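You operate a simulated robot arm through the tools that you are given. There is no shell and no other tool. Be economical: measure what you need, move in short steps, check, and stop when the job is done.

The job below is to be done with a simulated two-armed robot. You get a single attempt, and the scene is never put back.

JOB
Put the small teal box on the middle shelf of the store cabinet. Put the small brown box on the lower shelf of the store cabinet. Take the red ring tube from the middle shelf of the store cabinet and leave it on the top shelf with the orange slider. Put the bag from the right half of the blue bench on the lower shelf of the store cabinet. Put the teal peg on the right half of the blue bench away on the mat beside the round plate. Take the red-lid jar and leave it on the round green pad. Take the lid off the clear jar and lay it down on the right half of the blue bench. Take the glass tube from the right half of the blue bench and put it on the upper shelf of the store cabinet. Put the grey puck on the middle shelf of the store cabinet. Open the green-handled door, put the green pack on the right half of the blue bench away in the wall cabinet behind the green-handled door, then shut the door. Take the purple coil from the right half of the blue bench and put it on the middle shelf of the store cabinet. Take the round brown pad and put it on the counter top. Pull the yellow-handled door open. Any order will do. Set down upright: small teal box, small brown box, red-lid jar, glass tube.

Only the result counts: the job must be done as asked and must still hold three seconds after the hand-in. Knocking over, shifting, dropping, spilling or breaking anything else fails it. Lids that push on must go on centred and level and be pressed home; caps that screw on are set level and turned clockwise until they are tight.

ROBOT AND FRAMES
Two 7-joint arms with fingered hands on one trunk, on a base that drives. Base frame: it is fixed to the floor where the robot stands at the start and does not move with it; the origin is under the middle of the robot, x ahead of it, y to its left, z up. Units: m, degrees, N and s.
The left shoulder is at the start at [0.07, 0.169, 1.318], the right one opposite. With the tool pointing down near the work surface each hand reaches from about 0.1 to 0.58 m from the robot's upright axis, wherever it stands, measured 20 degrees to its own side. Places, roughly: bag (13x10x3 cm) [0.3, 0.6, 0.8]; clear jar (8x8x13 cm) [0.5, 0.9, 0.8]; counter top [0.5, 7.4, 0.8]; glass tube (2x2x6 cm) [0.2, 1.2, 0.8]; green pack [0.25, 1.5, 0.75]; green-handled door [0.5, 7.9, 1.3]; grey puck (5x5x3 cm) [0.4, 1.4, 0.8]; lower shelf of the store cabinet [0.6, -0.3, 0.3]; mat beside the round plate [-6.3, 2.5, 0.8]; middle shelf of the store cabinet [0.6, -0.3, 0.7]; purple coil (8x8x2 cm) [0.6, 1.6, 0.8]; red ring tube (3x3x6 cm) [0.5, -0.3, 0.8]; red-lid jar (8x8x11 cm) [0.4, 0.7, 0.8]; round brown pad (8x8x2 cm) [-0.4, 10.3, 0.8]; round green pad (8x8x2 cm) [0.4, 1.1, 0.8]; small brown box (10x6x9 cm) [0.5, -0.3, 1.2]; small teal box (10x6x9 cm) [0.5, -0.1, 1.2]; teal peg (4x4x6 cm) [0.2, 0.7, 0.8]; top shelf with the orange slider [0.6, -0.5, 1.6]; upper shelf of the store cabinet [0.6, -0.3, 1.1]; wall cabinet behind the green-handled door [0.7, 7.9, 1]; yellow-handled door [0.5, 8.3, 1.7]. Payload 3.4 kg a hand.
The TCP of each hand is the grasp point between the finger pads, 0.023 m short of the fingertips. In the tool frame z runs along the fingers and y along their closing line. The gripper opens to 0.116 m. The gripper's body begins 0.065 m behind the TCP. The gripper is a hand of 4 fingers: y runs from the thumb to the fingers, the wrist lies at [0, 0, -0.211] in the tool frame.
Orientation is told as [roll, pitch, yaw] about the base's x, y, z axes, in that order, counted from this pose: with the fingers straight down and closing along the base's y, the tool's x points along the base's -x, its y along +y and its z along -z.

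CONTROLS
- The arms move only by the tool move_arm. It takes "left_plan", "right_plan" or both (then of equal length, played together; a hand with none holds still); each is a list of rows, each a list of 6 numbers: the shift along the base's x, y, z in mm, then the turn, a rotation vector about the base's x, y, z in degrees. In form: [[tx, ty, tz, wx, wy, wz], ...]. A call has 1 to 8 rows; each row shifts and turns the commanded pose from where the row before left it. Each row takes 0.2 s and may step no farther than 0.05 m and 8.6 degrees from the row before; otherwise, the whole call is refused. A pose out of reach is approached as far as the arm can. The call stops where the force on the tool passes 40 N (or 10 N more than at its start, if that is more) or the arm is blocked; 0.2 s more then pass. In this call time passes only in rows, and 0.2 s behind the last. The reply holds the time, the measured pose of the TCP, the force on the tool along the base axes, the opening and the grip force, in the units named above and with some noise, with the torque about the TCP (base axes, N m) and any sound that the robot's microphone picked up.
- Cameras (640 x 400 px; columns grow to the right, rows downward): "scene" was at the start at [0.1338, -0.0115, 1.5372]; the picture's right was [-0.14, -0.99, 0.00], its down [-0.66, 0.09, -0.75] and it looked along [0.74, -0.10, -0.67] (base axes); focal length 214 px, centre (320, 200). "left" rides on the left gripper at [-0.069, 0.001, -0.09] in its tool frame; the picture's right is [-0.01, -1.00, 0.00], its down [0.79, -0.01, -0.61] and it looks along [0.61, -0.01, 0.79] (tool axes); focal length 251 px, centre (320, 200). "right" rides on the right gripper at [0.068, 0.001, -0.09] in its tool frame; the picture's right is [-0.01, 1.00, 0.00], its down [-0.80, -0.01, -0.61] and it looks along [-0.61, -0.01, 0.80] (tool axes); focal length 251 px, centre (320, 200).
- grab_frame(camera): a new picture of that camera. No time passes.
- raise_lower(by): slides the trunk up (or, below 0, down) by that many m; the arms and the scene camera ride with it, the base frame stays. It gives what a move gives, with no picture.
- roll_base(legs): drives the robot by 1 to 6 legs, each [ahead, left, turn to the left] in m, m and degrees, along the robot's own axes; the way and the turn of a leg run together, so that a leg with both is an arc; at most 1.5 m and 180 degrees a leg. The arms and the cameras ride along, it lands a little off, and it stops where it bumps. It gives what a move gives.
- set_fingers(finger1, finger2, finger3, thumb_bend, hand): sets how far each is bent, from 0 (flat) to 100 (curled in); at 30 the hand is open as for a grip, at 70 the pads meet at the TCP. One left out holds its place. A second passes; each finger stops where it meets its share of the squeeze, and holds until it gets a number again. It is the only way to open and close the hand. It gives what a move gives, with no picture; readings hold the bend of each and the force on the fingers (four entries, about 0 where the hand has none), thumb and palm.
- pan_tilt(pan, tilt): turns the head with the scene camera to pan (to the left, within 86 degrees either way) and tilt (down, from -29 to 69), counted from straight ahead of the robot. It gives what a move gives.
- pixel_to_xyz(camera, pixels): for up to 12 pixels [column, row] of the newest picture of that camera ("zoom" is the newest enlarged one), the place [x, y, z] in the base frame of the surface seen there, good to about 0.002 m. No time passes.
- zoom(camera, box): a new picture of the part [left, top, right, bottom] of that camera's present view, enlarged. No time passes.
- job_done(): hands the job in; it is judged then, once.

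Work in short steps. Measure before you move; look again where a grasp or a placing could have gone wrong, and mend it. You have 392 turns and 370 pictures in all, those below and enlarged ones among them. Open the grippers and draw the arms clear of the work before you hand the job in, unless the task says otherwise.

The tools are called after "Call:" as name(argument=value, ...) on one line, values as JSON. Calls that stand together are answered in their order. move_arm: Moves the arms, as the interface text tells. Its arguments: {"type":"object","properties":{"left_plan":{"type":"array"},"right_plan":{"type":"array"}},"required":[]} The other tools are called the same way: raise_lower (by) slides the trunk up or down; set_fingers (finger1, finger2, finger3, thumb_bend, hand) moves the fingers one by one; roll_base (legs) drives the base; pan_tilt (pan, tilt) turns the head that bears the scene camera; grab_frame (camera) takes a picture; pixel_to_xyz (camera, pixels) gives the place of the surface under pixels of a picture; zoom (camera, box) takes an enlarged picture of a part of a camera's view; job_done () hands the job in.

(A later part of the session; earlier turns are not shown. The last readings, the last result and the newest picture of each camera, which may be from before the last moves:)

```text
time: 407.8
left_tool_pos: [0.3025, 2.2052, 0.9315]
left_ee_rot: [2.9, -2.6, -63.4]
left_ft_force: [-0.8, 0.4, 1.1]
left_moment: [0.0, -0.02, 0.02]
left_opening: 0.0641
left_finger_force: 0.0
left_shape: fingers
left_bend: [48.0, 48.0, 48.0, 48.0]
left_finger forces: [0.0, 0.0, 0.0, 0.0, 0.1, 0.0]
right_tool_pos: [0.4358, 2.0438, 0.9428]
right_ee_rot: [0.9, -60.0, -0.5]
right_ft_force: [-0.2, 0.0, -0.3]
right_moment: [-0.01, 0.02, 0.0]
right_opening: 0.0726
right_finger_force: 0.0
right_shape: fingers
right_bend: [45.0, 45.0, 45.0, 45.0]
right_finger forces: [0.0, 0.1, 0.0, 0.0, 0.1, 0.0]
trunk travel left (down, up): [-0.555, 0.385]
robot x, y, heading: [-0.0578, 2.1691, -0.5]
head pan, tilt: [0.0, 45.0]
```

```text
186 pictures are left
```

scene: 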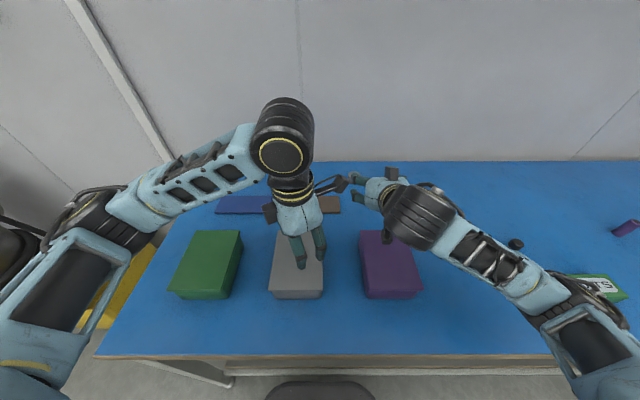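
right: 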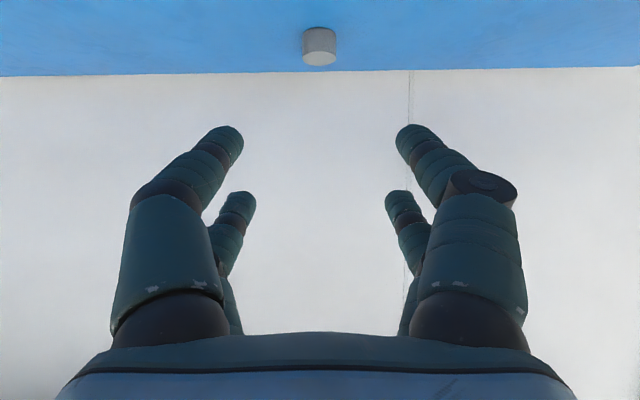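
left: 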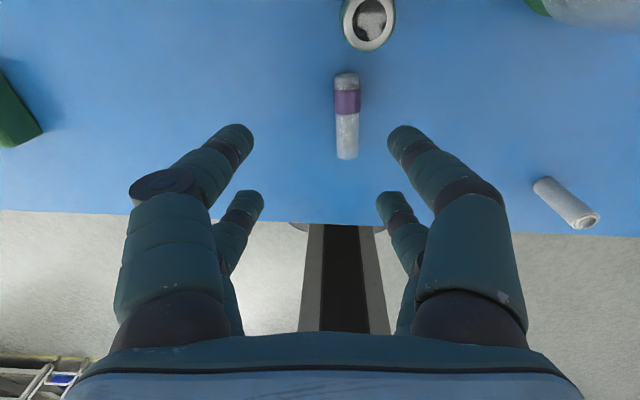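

The puck (319,45) is exactly ahead. Measure it, then extend in and down.

Call:
pixel_to_xyz(camera="right", pixels=[[319, 59], [304, 45], [335, 45], [319, 40], [319, 72]])

Call:
move_arm(right_plan=[[45, 0, -15, 0, 0, 0], [45, 0, -20, 0, 0, 0], [45, 0, -20, 0, 0, 0], [45, 0, -20, 0, 0, 0]])

Call:
grab_frame(camera="right")

```text
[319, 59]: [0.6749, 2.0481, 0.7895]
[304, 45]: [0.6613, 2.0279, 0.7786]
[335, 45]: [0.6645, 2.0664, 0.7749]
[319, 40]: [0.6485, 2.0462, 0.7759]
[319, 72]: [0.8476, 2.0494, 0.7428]
```

```text
time: 408.8
left_tool_pos: [0.3043, 2.204, 0.9323]
left_ee_rot: [2.8, -2.5, -63.4]
left_ft_force: [0.2, 0.6, -0.2]
left_moment: [-0.01, 0.01, 0.03]
left_opening: 0.0642
left_finger_force: 0.1
left_shape: fingers
left_bend: [48.0, 48.0, 48.0, 48.0]
left_finger forces: [0.1, 0.1, 0.1, 0.0, 0.1, 0.0]
right_tool_pos: [0.6176, 2.0438, 0.8678]
right_ee_rot: [1.0, -60.0, -0.4]
right_ft_force: [0.4, 0.7, 0.3]
right_moment: [0.01, -0.03, -0.02]
right_opening: 0.0728
right_finger_force: 0.1
right_shape: fingers
right_bend: [45.0, 45.0, 45.0, 45.0]
right_finger forces: [0.1, 0.0, 0.0, 0.0, 0.0, 0.0]
trunk travel left (down, up): [-0.555, 0.385]
robot x, y, heading: [-0.0607, 2.1697, -0.2]
head pan, tilt: [0.0, 45.0]
```

```text
185 pictures are left
```

right: 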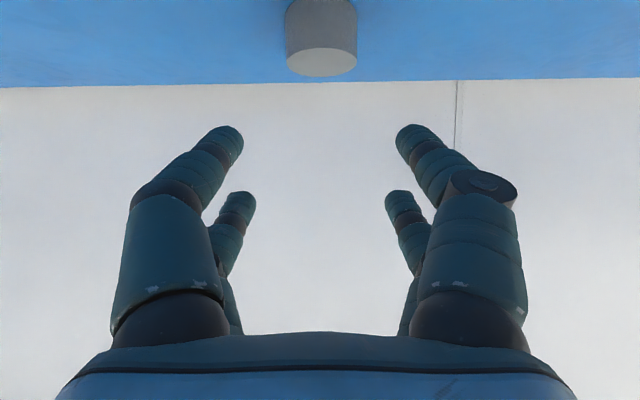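

Target TCP (0.683,2.047,0.80). Descend diagonally.

Call:
move_arm(right_plan=[[25, 2, -25, 0, 0, 0], [25, 1, -25, 0, 0, 0], [15, 0, -16, 0, 0, 0]])

Call:
grab_frame(camera="right")

```text
time: 409.6
left_tool_pos: [0.3029, 2.2051, 0.9316]
left_ee_rot: [2.9, -2.7, -63.4]
left_ft_force: [-0.5, -0.1, 0.1]
left_moment: [0.0, 0.05, 0.04]
left_opening: 0.0639
left_finger_force: 0.0
left_shape: fingers
left_bend: [48.0, 48.0, 48.0, 48.0]
left_finger forces: [0.1, 0.1, 0.1, 0.1, 0.1, 0.0]
right_tool_pos: [0.6819, 2.0462, 0.8015]
right_ee_rot: [1.0, -60.1, -0.4]
right_ft_force: [0.1, 0.2, -0.1]
right_moment: [-0.03, 0.03, -0.01]
right_opening: 0.073
right_finger_force: 0.1
right_shape: fingers
right_bend: [45.0, 45.0, 45.0, 45.0]
right_finger forces: [0.0, 0.0, 0.1, 0.0, 0.0, 0.1]
trunk travel left (down, up): [-0.555, 0.385]
robot x, y, heading: [-0.0603, 2.1725, -0.3]
head pan, tilt: [0.0, 45.0]
```

```text
184 pictures are left
```

right: 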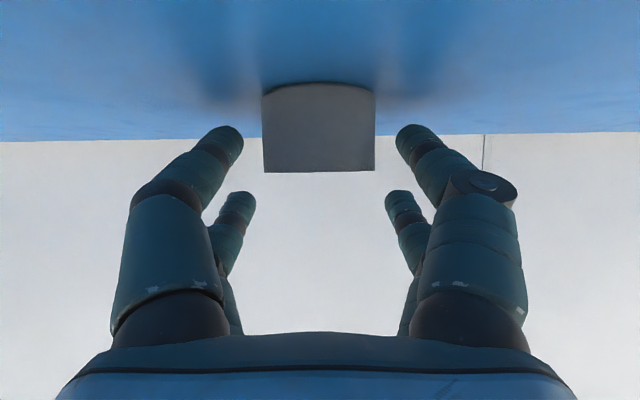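

The puck sits between the near pair. Close and lift.

Call:
set_fingers(hand="right", finger1=75, finger2=58, finger3=58, thumb_bend=75)

Call:
grab_frame(camera="right")

Call:
move_arm(right_plan=[[0, 0, 15, 0, 0, 0], [0, 0, 30, 0, 0, 0], [-20, 0, 40, 0, 0, 0]])

Call:
grab_frame(camera="right")

```text
time: 410.6
left_tool_pos: [0.3029, 2.2039, 0.9324]
left_ee_rot: [2.9, -2.6, -63.4]
left_ft_force: [0.3, -0.2, 0.4]
left_moment: [-0.01, 0.02, 0.01]
left_opening: 0.0641
left_finger_force: 0.1
left_shape: fingers
left_bend: [48.0, 48.0, 48.0, 48.0]
left_finger forces: [0.0, 0.1, 0.1, 0.1, 0.0, 0.1]
right_tool_pos: [0.6819, 2.0447, 0.8008]
right_ee_rot: [1.0, -60.0, -0.5]
right_ft_force: [0.1, 0.5, 0.4]
right_moment: [0.02, 0.01, 0.02]
right_opening: 0.0274
right_finger_force: 10.5
right_shape: fingers
right_bend: [60.0, 57.0, 57.0, 67.0]
right_finger forces: [10.1, 0.1, 0.0, 0.0, 10.7, 0.0]
trunk travel left (down, up): [-0.555, 0.385]
robot x, y, heading: [-0.0573, 2.1711, 0.1]
head pan, tilt: [0.0, 45.0]
```

```text
183 pictures are left
```

right: 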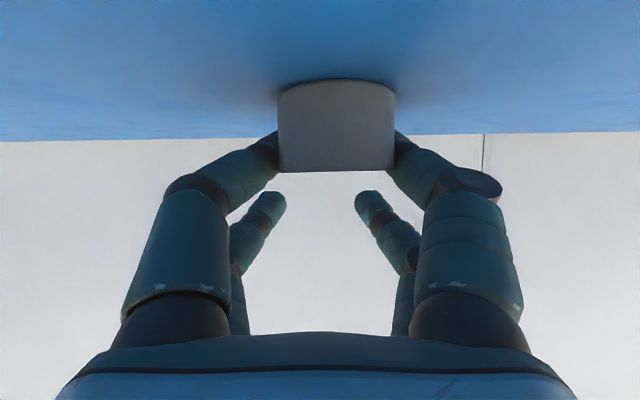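

```text
time: 411.4
left_tool_pos: [0.3015, 2.2039, 0.9331]
left_ee_rot: [2.8, -2.7, -63.4]
left_ft_force: [0.1, 0.1, -0.2]
left_moment: [0.01, 0.01, -0.01]
left_opening: 0.0639
left_finger_force: 0.1
left_shape: fingers
left_bend: [48.0, 48.0, 48.0, 48.0]
left_finger forces: [0.0, 0.1, 0.0, 0.0, 0.1, 0.0]
right_tool_pos: [0.6581, 2.045, 0.8872]
right_ee_rot: [1.0, -60.0, -0.3]
right_ft_force: [0.4, 0.2, -1.1]
right_moment: [-0.01, 0.04, -0.01]
right_opening: 0.0275
right_finger_force: 10.8
right_shape: fingers
right_bend: [60.0, 57.0, 57.0, 67.0]
right_finger forces: [10.4, 0.0, 0.0, 0.1, 10.5, 0.0]
trunk travel left (down, up): [-0.555, 0.385]
robot x, y, heading: [-0.0597, 2.1692, -0.1]
head pan, tilt: [0.0, 45.0]
```

```text
182 pictures are left
```

right: 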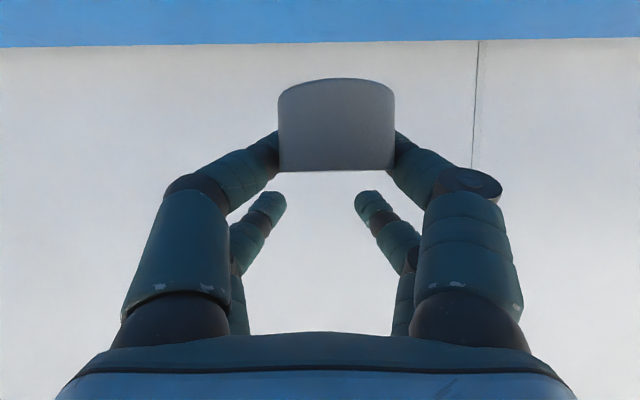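

Puck held (10 N). Retract, raise the trunk, back off the bench and drive to the cabinet (base y≈-0.37, x≈-0.2).

Call:
move_arm(right_plan=[[-45, 0, 10, 0, 0, 0], [-45, 0, 15, 0, 0, 0], [-45, 0, 15, 0, 0, 0], [-45, 0, 10, 0, 0, 0], [-20, 0, 0, 0, 0, 0]])

Call:
raise_lower(by=0.27)

Call:
roll_base(legs=[[-0.16, 0, 0], [0, -1.3, 0], [0, -1.24, 0]])

Call:
grab_frame(camera="right")

```text
time: 412.6
left_tool_pos: [0.3034, 2.2041, 0.9329]
left_ee_rot: [2.9, -2.5, -63.4]
left_ft_force: [-0.4, 0.3, 0.4]
left_moment: [-0.03, 0.0, 0.01]
left_opening: 0.0642
left_finger_force: 0.1
left_shape: fingers
left_bend: [48.0, 48.0, 48.0, 48.0]
left_finger forces: [0.0, 0.0, 0.1, 0.0, 0.1, 0.0]
right_tool_pos: [0.4599, 2.0469, 0.9359]
right_ee_rot: [1.0, -60.0, -0.4]
right_ft_force: [0.6, -1.3, -1.4]
right_moment: [0.01, -0.01, 0.02]
right_opening: 0.0274
right_finger_force: 10.3
right_shape: fingers
right_bend: [60.0, 57.0, 57.0, 67.0]
right_finger forces: [10.2, 0.0, 0.0, 0.0, 10.3, 0.0]
trunk travel left (down, up): [-0.555, 0.385]
robot x, y, heading: [-0.0585, 2.1703, -0.1]
head pan, tilt: [0.0, 45.0]
```

```text
time: 415.3
left_tool_pos: [0.3032, 2.2045, 1.2018]
left_ee_rot: [2.8, -2.6, -63.4]
left_ft_force: [-0.5, 0.8, -0.4]
left_moment: [0.0, 0.02, -0.01]
left_opening: 0.0641
left_finger_force: 0.1
left_shape: fingers
left_bend: [48.0, 48.0, 48.0, 48.0]
left_finger forces: [0.0, 0.1, 0.0, 0.1, 0.1, 0.1]
right_tool_pos: [0.4597, 2.0467, 1.2062]
right_ee_rot: [1.0, -60.0, -0.4]
right_ft_force: [-1.0, -0.1, -1.9]
right_moment: [0.0, 0.02, 0.0]
right_opening: 0.0274
right_finger_force: 10.5
right_shape: fingers
right_bend: [60.0, 57.0, 57.0, 67.0]
right_finger forces: [10.2, 0.1, 0.1, 0.0, 10.3, 0.0]
trunk travel left (down, up): [-0.825, 0.115]
robot x, y, heading: [-0.0627, 2.1712, -0.2]
head pan, tilt: [0.0, 45.0]
```

```text
time: 428.6
left_tool_pos: [0.1385, -0.3061, 1.2021]
left_ee_rot: [2.9, -2.7, -63.1]
left_ft_force: [0.1, 0.4, 0.1]
left_moment: [0.0, -0.02, 0.02]
left_opening: 0.064
left_finger_force: 0.0
left_shape: fingers
left_bend: [48.0, 48.0, 48.0, 48.0]
left_finger forces: [0.1, 0.0, 0.0, 0.1, 0.1, 0.1]
right_tool_pos: [0.2968, -0.4628, 1.2061]
right_ee_rot: [1.0, -60.0, -0.1]
right_ft_force: [-1.2, -0.1, -1.7]
right_moment: [-0.03, -0.01, 0.0]
right_opening: 0.0273
right_finger_force: 9.8
right_shape: fingers
right_bend: [60.0, 57.0, 57.0, 67.0]
right_finger forces: [10.2, 0.0, 0.0, 0.0, 10.3, 0.1]
trunk travel left (down, up): [-0.825, 0.115]
robot x, y, heading: [-0.2294, -0.3445, 0.1]
head pan, tilt: [0.0, 45.0]
```

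```text
181 pictures are left
```

right: 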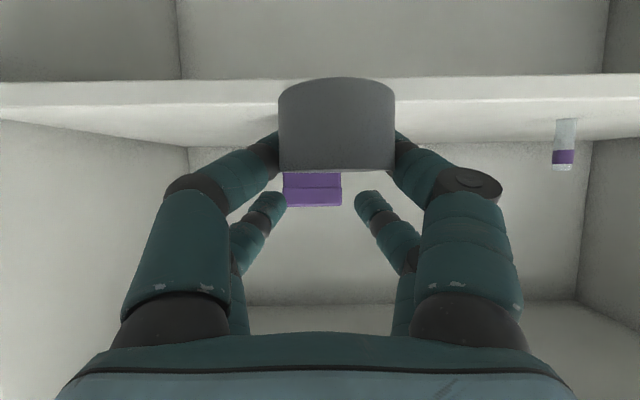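

Lower the trunk 0.38, extend into the middle shelf at y≈-0.49, lower to contact.

Call:
raise_lower(by=-0.38)

Call:
move_arm(right_plan=[[45, -9, 0, 0, 0, 0], [45, -9, 0, 0, 0, 0], [45, -9, 0, 0, 0, 0], [45, 0, 0, 0, 0, 0], [30, 0, -15, 0, 0, 0], [0, 0, -20, 0, 0, 0]])

Call:
grab_frame(camera="right")

Call:
grab_frame(camera="scene")

```text
time: 432.3
left_tool_pos: [0.1382, -0.307, 0.822]
left_ee_rot: [2.9, -2.7, -63.0]
left_ft_force: [-0.1, 0.2, 0.6]
left_moment: [0.0, -0.02, 0.0]
left_opening: 0.0642
left_finger_force: 0.1
left_shape: fingers
left_bend: [48.0, 48.0, 48.0, 48.0]
left_finger forces: [0.0, 0.0, 0.0, 0.0, 0.1, 0.0]
right_tool_pos: [0.2958, -0.464, 0.8262]
right_ee_rot: [1.0, -60.0, -0.1]
right_ft_force: [0.4, -0.3, -1.2]
right_moment: [0.01, 0.0, -0.01]
right_opening: 0.0274
right_finger_force: 10.1
right_shape: fingers
right_bend: [60.0, 57.0, 57.0, 67.0]
right_finger forces: [10.0, 0.0, 0.0, 0.0, 10.3, 0.0]
trunk travel left (down, up): [-0.445, 0.495]
robot x, y, heading: [-0.2242, -0.3412, 0.1]
head pan, tilt: [0.0, 45.0]
```

```text
time: 433.7
left_tool_pos: [0.1375, -0.3065, 0.8222]
left_ee_rot: [2.9, -2.5, -63.1]
left_ft_force: [-0.8, -0.1, -0.3]
left_moment: [0.02, -0.02, 0.01]
left_opening: 0.0641
left_finger_force: 0.0
left_shape: fingers
left_bend: [48.0, 48.0, 48.0, 48.0]
left_finger forces: [0.0, 0.0, 0.0, 0.0, 0.0, 0.0]
right_tool_pos: [0.5071, -0.4917, 0.7904]
right_ee_rot: [1.0, -59.9, -0.1]
right_ft_force: [-0.4, -0.7, -0.9]
right_moment: [-0.02, -0.05, 0.0]
right_opening: 0.0268
right_finger_force: 8.9
right_shape: fingers
right_bend: [61.0, 57.0, 57.0, 67.0]
right_finger forces: [9.6, 0.0, 0.0, 0.1, 10.2, 0.0]
trunk travel left (down, up): [-0.445, 0.495]
robot x, y, heading: [-0.2267, -0.3447, 0.2]
head pan, tilt: [0.0, 45.0]
```

```text
180 pictures are left
```

right: 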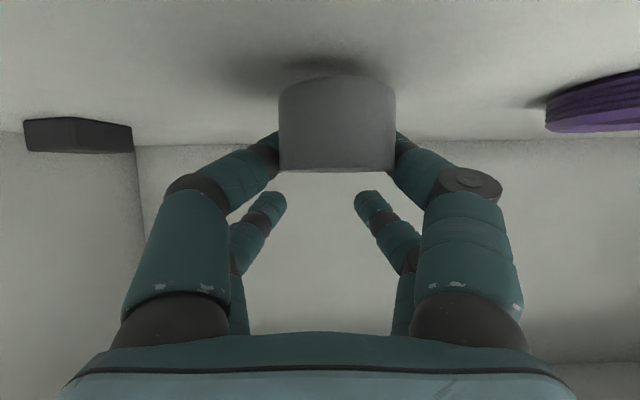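

```text
179 pictures are left
```

scene: 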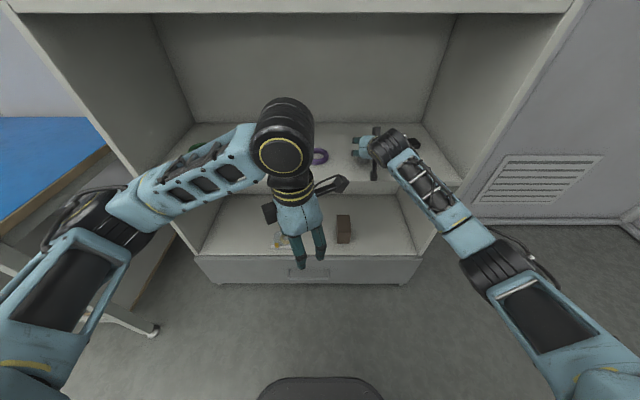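

Call:
move_arm(right_plan=[[0, 0, -4, 0, 0, 0], [0, 0, -3, 0, 0, 0], [0, 0, -2, 0, 0, 0]])

Call:
set_fingers(hand="right", finger1=38, finger2=40, finger3=40, thumb_bend=40)

Call:
move_arm(right_plan=[[-45, 0, 2, 0, 0, 0], [-45, 0, 0, 0, 0, 0], [-45, 0, 0, 0, 0, 0], [-45, 0, 0, 0, 0, 0], [-30, 0, 0, 0, 0, 0]])

Call:
grab_frame(camera="right")

```text
time: 434.5
left_tool_pos: [0.1385, -0.3068, 0.8217]
left_ee_rot: [3.0, -2.6, -63.3]
left_ft_force: [0.6, -0.2, 0.6]
left_moment: [0.02, 0.01, -0.02]
left_opening: 0.0644
left_finger_force: 0.1
left_shape: fingers
left_bend: [48.0, 48.0, 48.0, 48.0]
left_finger forces: [0.0, 0.1, 0.0, 0.0, 0.1, 0.0]
right_tool_pos: [0.5069, -0.4903, 0.7818]
right_ee_rot: [1.0, -59.9, -0.1]
right_ft_force: [-0.2, 0.0, -1.5]
right_moment: [-0.04, -0.03, -0.05]
right_opening: 0.027
right_finger_force: 9.9
right_shape: fingers
right_bend: [61.0, 57.0, 57.0, 67.0]
right_finger forces: [9.6, 0.0, 0.0, 0.1, 10.3, 0.0]
trunk travel left (down, up): [-0.445, 0.495]
robot x, y, heading: [-0.2266, -0.3403, 0.2]
head pan, tilt: [0.0, 45.0]
```

```text
time: 435.5
left_tool_pos: [0.1388, -0.3068, 0.8222]
left_ee_rot: [2.8, -2.6, -63.0]
left_ft_force: [-0.8, 0.4, 0.3]
left_moment: [0.04, 0.01, 0.03]
left_opening: 0.0643
left_finger_force: 0.0
left_shape: fingers
left_bend: [48.0, 48.0, 48.0, 48.0]
left_finger forces: [0.0, 0.0, 0.0, 0.0, 0.0, 0.1]
right_tool_pos: [0.5066, -0.4911, 0.7831]
right_ee_rot: [1.1, -60.0, -0.1]
right_ft_force: [-0.1, -0.2, 0.0]
right_moment: [-0.02, 0.0, -0.02]
right_opening: 0.0902
right_finger_force: 0.1
right_shape: fingers
right_bend: [38.0, 40.0, 40.0, 40.0]
right_finger forces: [0.1, 0.0, 0.1, 0.1, 0.1, 0.1]
trunk travel left (down, up): [-0.445, 0.495]
robot x, y, heading: [-0.227, -0.3409, 0.1]
head pan, tilt: [0.0, 45.0]
```

```text
time: 436.7
left_tool_pos: [0.1384, -0.3073, 0.8228]
left_ee_rot: [2.9, -2.6, -63.1]
left_ft_force: [0.2, -0.2, 0.2]
left_moment: [0.01, 0.01, 0.01]
left_opening: 0.0642
left_finger_force: 0.1
left_shape: fingers
left_bend: [48.0, 48.0, 48.0, 48.0]
left_finger forces: [0.0, 0.1, 0.0, 0.1, 0.1, 0.0]
right_tool_pos: [0.2945, -0.4905, 0.7845]
right_ee_rot: [1.0, -59.9, -0.2]
right_ft_force: [0.5, 1.3, 0.1]
right_moment: [0.01, 0.03, 0.04]
right_opening: 0.0906
right_finger_force: 0.1
right_shape: fingers
right_bend: [38.0, 40.0, 40.0, 40.0]
right_finger forces: [0.1, 0.0, 0.0, 0.0, 0.0, 0.0]
trunk travel left (down, up): [-0.445, 0.495]
robot x, y, heading: [-0.226, -0.3396, 0.2]
head pan, tilt: [0.0, 45.0]
```

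```text
178 pictures are left
```

right: 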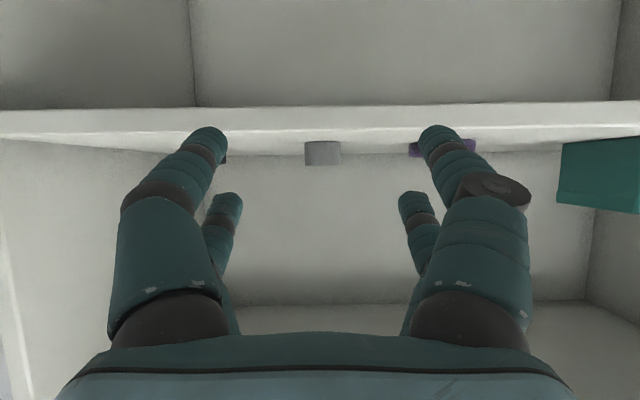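

The puck is on the middle shelf. Remaining: green pack, doors, brown pad, teal peg. Raise the trunk, return the right hand to tool-down yaw +90 and go to the green pack.

Call:
raise_lower(by=0.38)

Call:
move_arm(right_plan=[[-8, 0, -20, 0, 7.5, 0], [-8, 0, -20, 0, 7.5, 0], [-8, 0, -20, 0, 7.5, 0], [-8, 0, -20, 0, 7.5, 0], [-8, 10, -20, 0, 7.5, 0], [-8, 10, -20, 0, 7.5, 0], [-8, 10, -10, 0, 7.5, 0], [0, 0, 0, -1, 7.5, 0]])

Call:
move_arm(right_plan=[[0, 0, 0, 0, 0, 8.3], [0, 0, 0, 0, 0, 8.3], [0, 0, 0, 0, 0, 8.3], [0, 0, 0, 0, 0, 8.3], [0, 0, 0, 0, 0, 8.3], [0, 0, 0, 0, 0, 8.3], [0, 0, 0, 0, 0, 8.3], [0, 0, 0, 0, 0, 8.3]])

Call:
move_arm(right_plan=[[0, 0, 0, 0, 0, 8.3], [0, 0, 0, 0, 0, 8.3], [0, 0, 0, 0, 0, 7]])

Call:
roll_base(legs=[[0, 1.0, 0], [0.05, 1.05, 0]])

Call:
grab_frame(camera="right")

Call:
grab_frame(camera="scene")

```text
time: 440.4
left_tool_pos: [0.1388, -0.3074, 1.2026]
left_ee_rot: [2.8, -2.7, -63.1]
left_ft_force: [0.1, 0.0, -0.6]
left_moment: [-0.05, 0.01, -0.03]
left_opening: 0.0639
left_finger_force: 0.0
left_shape: fingers
left_bend: [48.0, 48.0, 48.0, 48.0]
left_finger forces: [0.0, 0.0, 0.1, 0.0, 0.1, 0.0]
right_tool_pos: [0.2964, -0.4904, 1.1641]
right_ee_rot: [1.0, -60.0, -0.2]
right_ft_force: [1.1, 0.4, 0.5]
right_moment: [0.0, 0.01, 0.04]
right_opening: 0.0902
right_finger_force: 0.1
right_shape: fingers
right_bend: [38.0, 40.0, 40.0, 40.0]
right_finger forces: [0.0, 0.0, 0.1, 0.1, 0.1, 0.1]
trunk travel left (down, up): [-0.825, 0.115]
robot x, y, heading: [-0.2239, -0.3412, 0.1]
head pan, tilt: [0.0, 45.0]
```

```text
time: 442.1
left_tool_pos: [0.1397, -0.3058, 1.2009]
left_ee_rot: [2.7, -2.6, -63.1]
left_ft_force: [0.4, -0.2, 0.3]
left_moment: [0.01, 0.04, -0.02]
left_opening: 0.0638
left_finger_force: 0.0
left_shape: fingers
left_bend: [48.0, 48.0, 48.0, 48.0]
left_finger forces: [0.0, 0.1, 0.0, 0.0, 0.0, 0.0]
right_tool_pos: [0.2406, -0.4598, 1.0333]
right_ee_rot: [-0.3, 0.1, 0.0]
right_ft_force: [-0.5, 1.5, -0.3]
right_moment: [0.0, 0.04, -0.02]
right_opening: 0.0906
right_finger_force: 0.0
right_shape: fingers
right_bend: [38.0, 40.0, 40.0, 40.0]
right_finger forces: [0.0, 0.1, 0.0, 0.0, 0.1, 0.0]
trunk travel left (down, up): [-0.825, 0.115]
robot x, y, heading: [-0.2217, -0.3413, -0.0]
head pan, tilt: [0.0, 45.0]
```

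```text
time: 443.9
left_tool_pos: [0.1385, -0.3071, 1.2016]
left_ee_rot: [2.8, -2.5, -63.0]
left_ft_force: [-1.4, -0.2, 0.2]
left_moment: [-0.07, 0.01, -0.02]
left_opening: 0.0641
left_finger_force: 0.1
left_shape: fingers
left_bend: [48.0, 48.0, 48.0, 48.0]
left_finger forces: [0.0, 0.0, 0.1, 0.0, 0.0, 0.0]
right_tool_pos: [0.2402, -0.4608, 1.0338]
right_ee_rot: [-0.1, 0.1, 66.4]
right_ft_force: [0.9, -0.2, 0.3]
right_moment: [-0.01, -0.02, 0.03]
right_opening: 0.0905
right_finger_force: 0.1
right_shape: fingers
right_bend: [38.0, 40.0, 40.0, 40.0]
right_finger forces: [0.0, 0.0, 0.0, 0.0, 0.1, 0.0]
trunk travel left (down, up): [-0.825, 0.115]
robot x, y, heading: [-0.2266, -0.3459, 0.2]
head pan, tilt: [0.0, 45.0]
```

```text
time: 444.8
left_tool_pos: [0.1388, -0.307, 1.2011]
left_ee_rot: [2.8, -2.6, -63.1]
left_ft_force: [-0.7, -0.3, 0.1]
left_moment: [0.01, -0.01, 0.02]
left_opening: 0.0638
left_finger_force: 0.0
left_shape: fingers
left_bend: [48.0, 48.0, 48.0, 48.0]
left_finger forces: [0.0, 0.1, 0.0, 0.0, 0.1, 0.1]
right_tool_pos: [0.2406, -0.4608, 1.034]
right_ee_rot: [-0.1, 0.0, 90.1]
right_ft_force: [0.1, -0.3, -0.6]
right_moment: [-0.01, -0.01, -0.02]
right_opening: 0.0902
right_finger_force: 0.0
right_shape: fingers
right_bend: [38.0, 40.0, 40.0, 40.0]
right_finger forces: [0.0, 0.0, 0.1, 0.1, 0.0, 0.0]
trunk travel left (down, up): [-0.825, 0.115]
robot x, y, heading: [-0.2267, -0.3427, -0.0]
head pan, tilt: [0.0, 45.0]
```

```text
time: 454.8
left_tool_pos: [0.1809, 1.7154, 1.2014]
left_ee_rot: [2.9, -2.5, -63.0]
left_ft_force: [-0.4, -0.2, 0.0]
left_moment: [0.02, 0.01, 0.02]
left_opening: 0.064
left_finger_force: 0.1
left_shape: fingers
left_bend: [48.0, 48.0, 48.0, 48.0]
left_finger forces: [0.0, 0.0, 0.0, 0.0, 0.0, 0.0]
right_tool_pos: [0.2829, 1.562, 1.0337]
right_ee_rot: [-0.1, 0.0, 90.1]
right_ft_force: [-1.2, -0.1, 0.0]
right_moment: [0.02, 0.01, 0.01]
right_opening: 0.0906
right_finger_force: 0.0
right_shape: fingers
right_bend: [38.0, 40.0, 40.0, 40.0]
right_finger forces: [0.0, 0.0, 0.1, 0.1, 0.0, 0.1]
trunk travel left (down, up): [-0.825, 0.115]
robot x, y, heading: [-0.1858, 1.6816, -0.1]
head pan, tilt: [0.0, 45.0]
```

```text
177 pictures are left
```

right: 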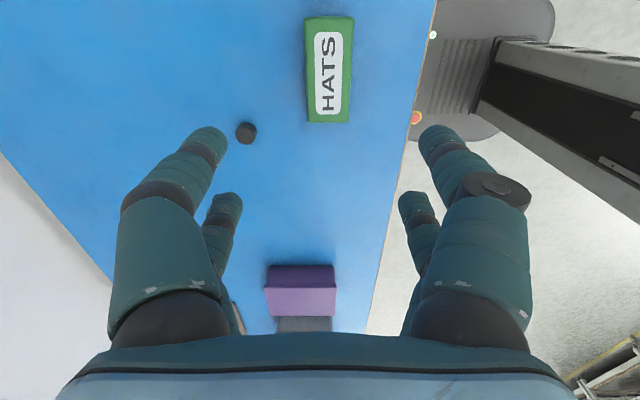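

```text
176 pictures are left
```

scene: 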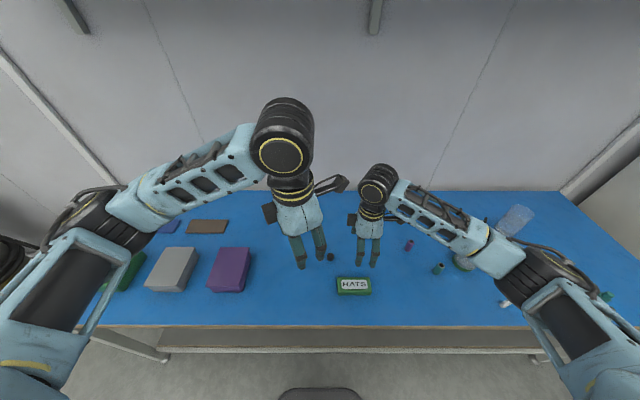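

Measure the pack.

Call:
pixel_to_xyz(camera="right", pixels=[[309, 22], [350, 22], [311, 117], [347, 118], [329, 70], [307, 122], [352, 122]])

```text
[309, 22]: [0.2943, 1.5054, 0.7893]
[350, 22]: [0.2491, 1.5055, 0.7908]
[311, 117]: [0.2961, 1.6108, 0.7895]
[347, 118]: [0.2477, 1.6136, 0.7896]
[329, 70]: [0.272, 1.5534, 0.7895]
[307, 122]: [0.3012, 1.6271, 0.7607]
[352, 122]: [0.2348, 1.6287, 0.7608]
```

Pack centre (0.271,1.558), width ≈5.5 cm. Descend and grip.

Call:
move_arm(right_plan=[[-12, -4, -40, 0, 0, 0], [0, 0, -45, 0, 0, 0], [0, 0, -45, 0, 0, 0], [0, 0, -45, 0, 0, 0], [0, 0, -45, 0, 0, 0], [0, 0, -28, 0, 0, 0]])

Call:
set_fingers(hand="right", finger1=68, finger2=68, finger3=68, thumb_bend=68)

Call:
move_arm(right_plan=[[0, 0, 20, 0, 0, 0], [0, 0, 45, 0, 0, 0], [0, 0, 45, 0, 0, 0], [0, 0, 45, 0, 0, 0], [0, 0, 45, 0, 0, 0], [0, 0, 45, 0, 0, 0]])

Call:
grab_frame(camera="right")

```text
time: 456.2
left_tool_pos: [0.1804, 1.7157, 1.202]
left_ee_rot: [2.9, -2.7, -63.0]
left_ft_force: [0.3, 1.1, -0.2]
left_moment: [-0.03, 0.02, -0.03]
left_opening: 0.0641
left_finger_force: 0.1
left_shape: fingers
left_bend: [48.0, 48.0, 48.0, 48.0]
left_finger forces: [0.0, 0.0, 0.0, 0.0, 0.0, 0.1]
right_tool_pos: [0.2703, 1.559, 0.7866]
right_ee_rot: [-0.2, 0.0, 90.1]
right_ft_force: [-0.1, -1.6, 5.3]
right_moment: [-0.02, 0.14, -0.05]
right_opening: 0.0911
right_finger_force: 3.3
right_shape: fingers
right_bend: [38.0, 40.0, 40.0, 40.0]
right_finger forces: [0.5, 3.7, 0.9, 0.0, 0.8, 0.0]
trunk travel left (down, up): [-0.825, 0.115]
robot x, y, heading: [-0.1799, 1.6782, 0.2]
head pan, tilt: [0.0, 45.0]
```

```text
time: 457.2
left_tool_pos: [0.1785, 1.7185, 1.2024]
left_ee_rot: [3.0, -2.7, -62.9]
left_ft_force: [0.8, 0.3, 0.2]
left_moment: [0.01, -0.01, 0.0]
left_opening: 0.0642
left_finger_force: 0.1
left_shape: fingers
left_bend: [48.0, 48.0, 48.0, 48.0]
left_finger forces: [0.0, 0.1, 0.1, 0.1, 0.0, 0.1]
right_tool_pos: [0.2712, 1.5602, 0.7887]
right_ee_rot: [-0.3, 0.0, 90.1]
right_ft_force: [9.8, -0.1, 32.6]
right_moment: [-0.04, 0.1, 0.04]
right_opening: 0.0537
right_finger_force: 36.1
right_shape: fingers
right_bend: [52.0, 53.0, 57.0, 58.0]
right_finger forces: [18.6, 20.7, 12.5, 0.0, 21.5, 0.0]
trunk travel left (down, up): [-0.825, 0.115]
robot x, y, heading: [-0.1792, 1.6781, 0.0]
head pan, tilt: [0.0, 45.0]
```

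```text
time: 458.6
left_tool_pos: [0.1803, 1.7178, 1.2009]
left_ee_rot: [2.8, -2.8, -63.0]
left_ft_force: [-0.9, -0.6, -0.7]
left_moment: [0.01, 0.03, 0.0]
left_opening: 0.0642
left_finger_force: 0.0
left_shape: fingers
left_bend: [48.0, 48.0, 48.0, 48.0]
left_finger forces: [0.1, 0.0, 0.0, 0.1, 0.1, 0.1]
right_tool_pos: [0.271, 1.5579, 1.0321]
right_ee_rot: [-0.1, 0.0, 90.2]
right_ft_force: [0.7, 0.2, -0.5]
right_moment: [0.01, -0.02, 0.0]
right_opening: 0.0535
right_finger_force: 18.9
right_shape: fingers
right_bend: [49.0, 50.0, 58.0, 58.0]
right_finger forces: [9.6, 9.3, 6.5, 0.0, 12.4, 0.1]
trunk travel left (down, up): [-0.825, 0.115]
robot x, y, heading: [-0.1792, 1.6767, 0.4]
head pan, tilt: [0.0, 45.0]
```

```text
175 pictures are left
```

right: 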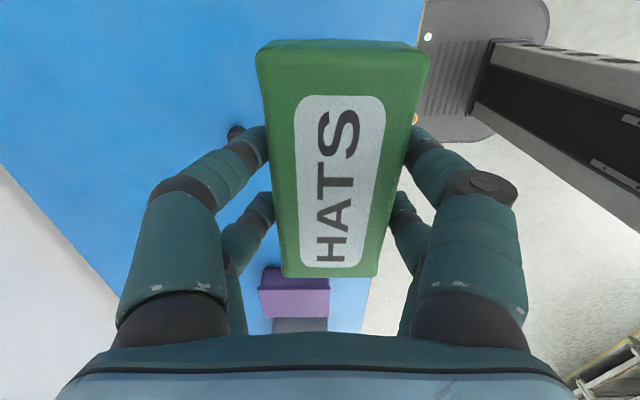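

Pack held firmly. Back away from the bench and look left along the route.

Call:
roll_base(legs=[[-1.0, 0, 0]])

Call:
pan_tilt(pan=75, tilt=15)

Call:
grab_frame(camera="scene")

```text
time: 463.8
left_tool_pos: [-0.8204, 1.7136, 1.2019]
left_ee_rot: [2.9, -2.7, -63.5]
left_ft_force: [-0.3, -0.4, -0.7]
left_moment: [0.01, 0.02, -0.02]
left_opening: 0.0643
left_finger_force: 0.0
left_shape: fingers
left_bend: [48.0, 48.0, 48.0, 48.0]
left_finger forces: [0.0, 0.1, 0.0, 0.0, 0.0, 0.0]
right_tool_pos: [-0.7314, 1.5553, 1.0318]
right_ee_rot: [-0.1, -0.1, 89.5]
right_ft_force: [0.9, -0.6, -0.2]
right_moment: [-0.03, 0.01, -0.01]
right_opening: 0.0535
right_finger_force: 18.2
right_shape: fingers
right_bend: [49.0, 50.0, 58.0, 58.0]
right_finger forces: [9.6, 9.4, 6.5, 0.0, 12.4, 0.1]
trunk travel left (down, up): [-0.825, 0.115]
robot x, y, heading: [-1.187, 1.6793, -0.3]
head pan, tilt: [0.0, 45.0]
```

```text
time: 465.3
left_tool_pos: [-0.8209, 1.7148, 1.2021]
left_ee_rot: [2.9, -2.6, -63.5]
left_ft_force: [0.5, 0.2, -0.5]
left_moment: [0.02, -0.02, -0.01]
left_opening: 0.0642
left_finger_force: 0.0
left_shape: fingers
left_bend: [48.0, 48.0, 48.0, 48.0]
left_finger forces: [0.0, 0.0, 0.1, 0.0, 0.0, 0.0]
right_tool_pos: [-0.7313, 1.5564, 1.0314]
right_ee_rot: [-0.1, -0.1, 89.7]
right_ft_force: [0.4, 0.4, -1.0]
right_moment: [0.01, -0.01, 0.03]
right_opening: 0.0535
right_finger_force: 19.0
right_shape: fingers
right_bend: [49.0, 50.0, 58.0, 58.0]
right_finger forces: [9.6, 9.3, 6.6, 0.1, 12.4, 0.0]
trunk travel left (down, up): [-0.825, 0.115]
robot x, y, heading: [-1.1844, 1.6816, -0.2]
head pan, tilt: [75.0, 15.0]
```

```text
174 pictures are left
```

scene: 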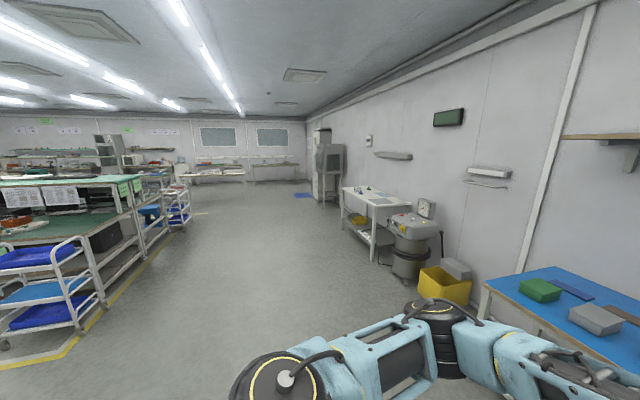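

Measure clearances along the aisle.

Call:
pixel_to_xyz(camera="scene", pixels=[[95, 295], [185, 215], [60, 350], [345, 195], [390, 210], [320, 150], [340, 160], [265, 165], [445, 290], [375, 245]])

```text
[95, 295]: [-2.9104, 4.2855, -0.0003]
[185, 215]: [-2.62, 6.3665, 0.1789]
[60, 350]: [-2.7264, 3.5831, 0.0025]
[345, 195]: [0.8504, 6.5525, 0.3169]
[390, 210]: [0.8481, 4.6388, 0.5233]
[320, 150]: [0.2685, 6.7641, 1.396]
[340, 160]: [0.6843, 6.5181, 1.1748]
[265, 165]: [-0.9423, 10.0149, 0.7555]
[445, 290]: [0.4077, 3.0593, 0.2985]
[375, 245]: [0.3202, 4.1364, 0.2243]
```

The aisle is clear from x≈-2.6 to 0.2. Drive 4.5 m left and look.

Call:
roll_base(legs=[[0, 1.5, 0], [0, 1.5, 0], [0, 1.5, 0]])

Call:
pan_tilt(pan=45, tilt=10)

Call:
grab_frame(camera="scene")

```text
time: 486.9
left_tool_pos: [-0.7725, 6.2407, 1.2016]
left_ee_rot: [2.9, -2.6, -63.5]
left_ft_force: [0.1, 0.4, 0.4]
left_moment: [0.04, 0.01, 0.03]
left_opening: 0.0644
left_finger_force: 0.1
left_shape: fingers
left_bend: [48.0, 48.0, 48.0, 48.0]
left_finger forces: [0.1, 0.0, 0.1, 0.1, 0.0, 0.0]
right_tool_pos: [-0.6843, 6.0818, 1.0322]
right_ee_rot: [-0.1, 0.0, 89.5]
right_ft_force: [-0.2, 0.3, 0.0]
right_moment: [0.0, 0.01, 0.03]
right_opening: 0.0534
right_finger_force: 19.0
right_shape: fingers
right_bend: [49.0, 50.0, 58.0, 58.0]
right_finger forces: [9.6, 9.3, 6.5, 0.0, 12.4, 0.0]
trunk travel left (down, up): [-0.825, 0.115]
robot x, y, heading: [-1.1369, 6.205, -0.2]
head pan, tilt: [75.0, 15.0]
```

```text
time: 487.8
left_tool_pos: [-0.7718, 6.2414, 1.2019]
left_ee_rot: [3.0, -2.5, -63.5]
left_ft_force: [0.2, 0.2, -0.7]
left_moment: [0.03, -0.01, -0.01]
left_opening: 0.064
left_finger_force: 0.0
left_shape: fingers
left_bend: [48.0, 48.0, 48.0, 48.0]
left_finger forces: [0.1, 0.1, 0.0, 0.0, 0.1, 0.1]
right_tool_pos: [-0.6853, 6.0834, 1.033]
right_ee_rot: [0.0, 0.0, 89.6]
right_ft_force: [-0.1, 0.3, -0.9]
right_moment: [-0.04, 0.02, 0.01]
right_opening: 0.0536
right_finger_force: 19.0
right_shape: fingers
right_bend: [49.0, 50.0, 58.0, 58.0]
right_finger forces: [9.6, 9.3, 6.5, 0.0, 12.4, 0.0]
trunk travel left (down, up): [-0.825, 0.115]
robot x, y, heading: [-1.136, 6.2063, -0.5]
head pan, tilt: [45.0, 10.0]
```

```text
173 pictures are left
```

scene: 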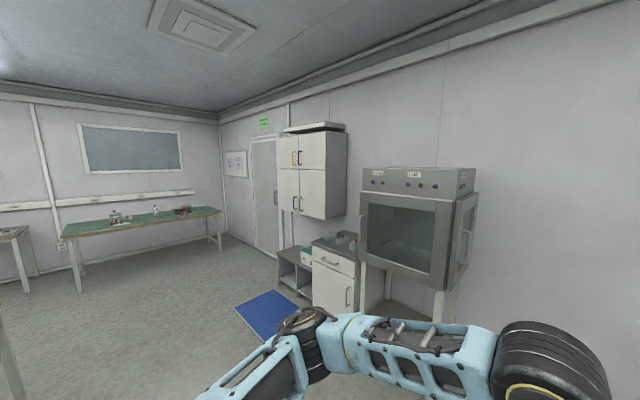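

The wall cabinet with coloured handles is visible. Zoom in.

Call:
zoom(camera="scene", box=[250, 110, 400, 320])

Call:
pixel_to_xyz(camera="scene", pixels=[[295, 157], [299, 158], [293, 203], [299, 203], [326, 133], [347, 217], [279, 135], [279, 208], [312, 240], [357, 250], [270, 300], [365, 230]])

```text
1.90 times, centred on (325, 215) of scene
```

zoom: 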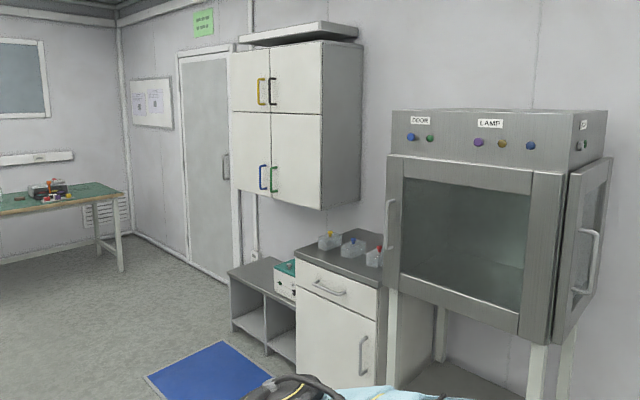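

```text
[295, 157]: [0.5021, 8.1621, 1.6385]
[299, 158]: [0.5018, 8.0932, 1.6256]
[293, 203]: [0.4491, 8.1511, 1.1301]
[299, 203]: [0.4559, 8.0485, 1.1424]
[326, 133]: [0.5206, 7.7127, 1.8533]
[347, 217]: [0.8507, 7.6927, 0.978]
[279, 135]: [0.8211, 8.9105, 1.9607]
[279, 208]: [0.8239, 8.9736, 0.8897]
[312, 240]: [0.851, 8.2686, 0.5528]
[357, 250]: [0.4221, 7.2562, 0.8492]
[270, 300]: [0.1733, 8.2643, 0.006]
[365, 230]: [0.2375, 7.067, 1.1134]
```

Green door: lower right (handle y≈8.05, hinge ≈7.71); yellow: upper left (handle y≈8.16, hinge at the left). Drive in front of the counter and look.

Call:
roll_base(legs=[[0, 1.3, 0.3], [0.6, 0, 0]])

Call:
pan_tilt(pan=5, tilt=25)

Call:
grab_frame(camera="scene")

```text
time: 497.4
left_tool_pos: [-0.1693, 7.5387, 1.2021]
left_ee_rot: [2.9, -2.8, -63.5]
left_ft_force: [-0.3, 0.1, 0.3]
left_moment: [0.0, -0.03, 0.01]
left_opening: 0.064
left_finger_force: 0.0
left_shape: fingers
left_bend: [48.0, 48.0, 48.0, 48.0]
left_finger forces: [0.1, 0.0, 0.1, 0.1, 0.0, 0.0]
right_tool_pos: [-0.0816, 7.3812, 1.0322]
right_ee_rot: [-0.1, 0.0, 89.8]
right_ft_force: [-0.1, -0.4, -0.8]
right_moment: [0.0, 0.0, -0.01]
right_opening: 0.0537
right_finger_force: 18.5
right_shape: fingers
right_bend: [49.0, 50.0, 58.0, 58.0]
right_finger forces: [9.6, 9.3, 6.5, 0.0, 12.4, 0.1]
trunk travel left (down, up): [-0.825, 0.115]
robot x, y, heading: [-0.5332, 7.5081, -0.2]
head pan, tilt: [45.0, 10.0]
```

```text
time: 498.4
left_tool_pos: [-0.1693, 7.5398, 1.2013]
left_ee_rot: [3.0, -2.5, -63.4]
left_ft_force: [0.2, -0.4, 0.5]
left_moment: [-0.03, 0.0, -0.05]
left_opening: 0.0641
left_finger_force: 0.0
left_shape: fingers
left_bend: [48.0, 48.0, 48.0, 48.0]
left_finger forces: [0.0, 0.0, 0.0, 0.1, 0.0, 0.1]
right_tool_pos: [-0.0809, 7.3823, 1.0319]
right_ee_rot: [-0.1, 0.0, 89.7]
right_ft_force: [-0.5, 0.0, -0.1]
right_moment: [0.0, 0.03, -0.02]
right_opening: 0.0537
right_finger_force: 19.0
right_shape: fingers
right_bend: [49.0, 50.0, 58.0, 58.0]
right_finger forces: [9.6, 9.3, 6.5, 0.0, 12.4, 0.1]
trunk travel left (down, up): [-0.825, 0.115]
robot x, y, heading: [-0.5325, 7.5032, -0.1]
head pan, tilt: [5.0, 25.0]
```

```text
171 pictures are left
```

scene: 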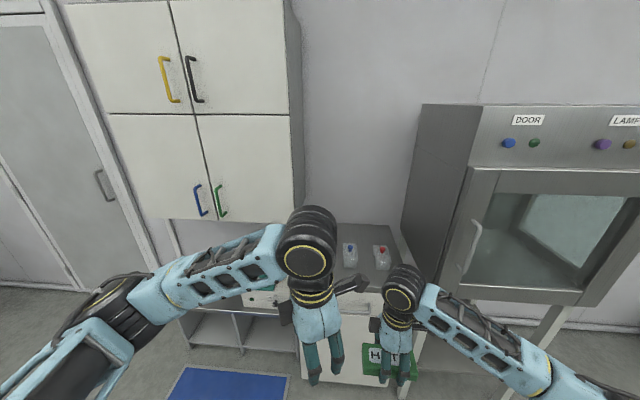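

Measure handles, door edges and the counter.

Call:
pixel_to_xyz(camera="scene", pixels=[[217, 187], [222, 213], [212, 200], [195, 115], [211, 220], [290, 118], [292, 220], [163, 62], [176, 100], [170, 80], [183, 110], [65, 10]])

Call:
pixel_to_xyz(camera="scene", pixels=[[350, 240], [382, 250], [370, 275], [395, 290], [390, 230], [360, 300], [345, 228], [260, 270], [350, 310], [370, 240]])

Call:
zoom(camera="scene", box=[300, 210, 430, 330])

```text
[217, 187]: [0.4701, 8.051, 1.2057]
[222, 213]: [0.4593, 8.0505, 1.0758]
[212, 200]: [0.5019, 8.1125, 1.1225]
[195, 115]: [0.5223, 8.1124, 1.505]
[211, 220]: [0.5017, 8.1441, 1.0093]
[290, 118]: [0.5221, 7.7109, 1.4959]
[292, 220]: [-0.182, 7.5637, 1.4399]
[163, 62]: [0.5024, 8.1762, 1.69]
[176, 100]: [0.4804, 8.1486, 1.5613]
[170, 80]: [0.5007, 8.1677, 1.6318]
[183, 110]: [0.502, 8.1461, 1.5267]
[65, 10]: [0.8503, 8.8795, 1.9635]
```

```text
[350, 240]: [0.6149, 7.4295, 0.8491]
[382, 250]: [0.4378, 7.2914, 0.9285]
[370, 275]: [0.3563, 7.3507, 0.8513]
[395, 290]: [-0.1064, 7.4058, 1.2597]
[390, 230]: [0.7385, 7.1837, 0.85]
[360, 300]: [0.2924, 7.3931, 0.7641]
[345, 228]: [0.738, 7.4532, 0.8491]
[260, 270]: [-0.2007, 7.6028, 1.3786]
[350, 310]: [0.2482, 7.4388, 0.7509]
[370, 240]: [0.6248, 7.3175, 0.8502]
```

```text
3.33 times, centred on (365, 270) of scene
```

zoom: 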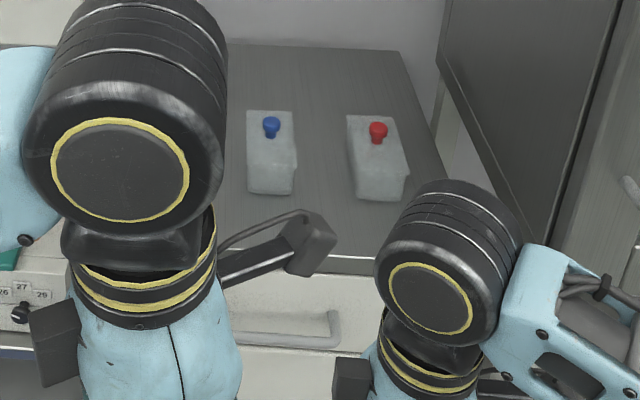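

Counter top is z≈0.85 with a free strip at x 0.31–0.41. I'll set the pack there while opening the door. Drive forward 0.43 and lower the pack.

Call:
roll_base(legs=[[0.43, 0.02, 0]])

Call:
grab_frame(camera="right")

Call:
pan_tilt(pan=-5, tilt=55)

Call:
grab_frame(camera="scene")

```text
time: 501.1
left_tool_pos: [0.2604, 7.5583, 1.2022]
left_ee_rot: [3.0, -2.7, -63.4]
left_ft_force: [-0.6, 0.1, -0.1]
left_moment: [-0.01, -0.02, 0.01]
left_opening: 0.0641
left_finger_force: 0.0
left_shape: fingers
left_bend: [48.0, 48.0, 48.0, 48.0]
left_finger forces: [0.0, 0.0, 0.0, 0.0, 0.1, 0.1]
right_tool_pos: [0.3458, 7.3996, 1.0321]
right_ee_rot: [-0.2, 0.1, 89.7]
right_ft_force: [0.2, -0.1, -0.1]
right_moment: [0.0, 0.0, 0.0]
right_opening: 0.0534
right_finger_force: 19.1
right_shape: fingers
right_bend: [49.0, 50.0, 58.0, 58.0]
right_finger forces: [9.6, 9.3, 6.5, 0.1, 12.4, 0.0]
trunk travel left (down, up): [-0.825, 0.115]
robot x, y, heading: [-0.1049, 7.5268, -0.1]
head pan, tilt: [5.0, 25.0]
```

```text
169 pictures are left
```

right: 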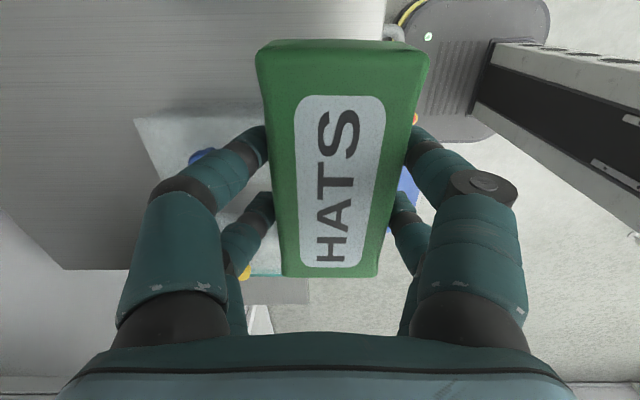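

```text
time: 502.0
left_tool_pos: [0.2601, 7.559, 1.2023]
left_ee_rot: [2.9, -2.6, -63.4]
left_ft_force: [0.6, 0.2, 0.6]
left_moment: [0.0, -0.03, 0.0]
left_opening: 0.0641
left_finger_force: 0.0
left_shape: fingers
left_bend: [48.0, 48.0, 48.0, 48.0]
left_finger forces: [0.0, 0.0, 0.0, 0.0, 0.0, 0.1]
right_tool_pos: [0.3484, 7.4004, 1.0313]
right_ee_rot: [-0.1, 0.0, 89.7]
right_ft_force: [0.3, 0.2, -0.9]
right_moment: [0.0, 0.04, 0.01]
right_opening: 0.0538
right_finger_force: 18.6
right_shape: fingers
right_bend: [49.0, 50.0, 58.0, 58.0]
right_finger forces: [9.8, 9.2, 6.4, 0.0, 12.5, 0.0]
trunk travel left (down, up): [-0.825, 0.115]
robot x, y, heading: [-0.1051, 7.5253, -0.1]
head pan, tilt: [-5.0, 55.0]
```

```text
168 pictures are left
```

scene: 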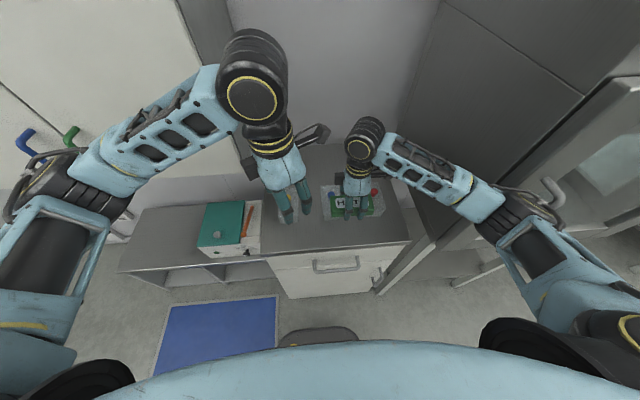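

Measure the counter's front edge and the container fronts.

Call:
pixel_to_xyz(camera="scene", pixels=[[300, 240], [320, 247], [340, 235], [400, 240], [290, 222], [335, 215], [310, 225], [375, 215], [270, 235], [335, 190], [325, 200]])

Call:
zoom(camera="scene", box=[255, 160, 415, 260])

```text
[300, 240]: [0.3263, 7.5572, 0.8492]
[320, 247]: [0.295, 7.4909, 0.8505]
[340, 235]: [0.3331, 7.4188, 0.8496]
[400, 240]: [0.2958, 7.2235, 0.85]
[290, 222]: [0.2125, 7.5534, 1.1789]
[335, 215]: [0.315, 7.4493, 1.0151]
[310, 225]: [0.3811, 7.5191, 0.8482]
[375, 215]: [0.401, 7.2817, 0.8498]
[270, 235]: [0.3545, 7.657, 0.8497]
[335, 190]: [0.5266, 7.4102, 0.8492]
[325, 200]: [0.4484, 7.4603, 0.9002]
```

```text
4.00 times, centred on (335, 210) of scene
```

zoom: 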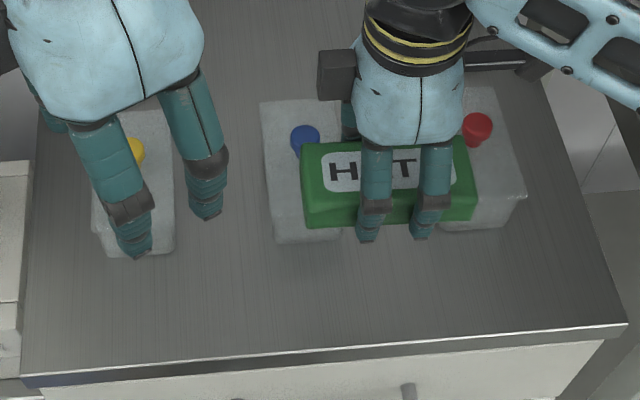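

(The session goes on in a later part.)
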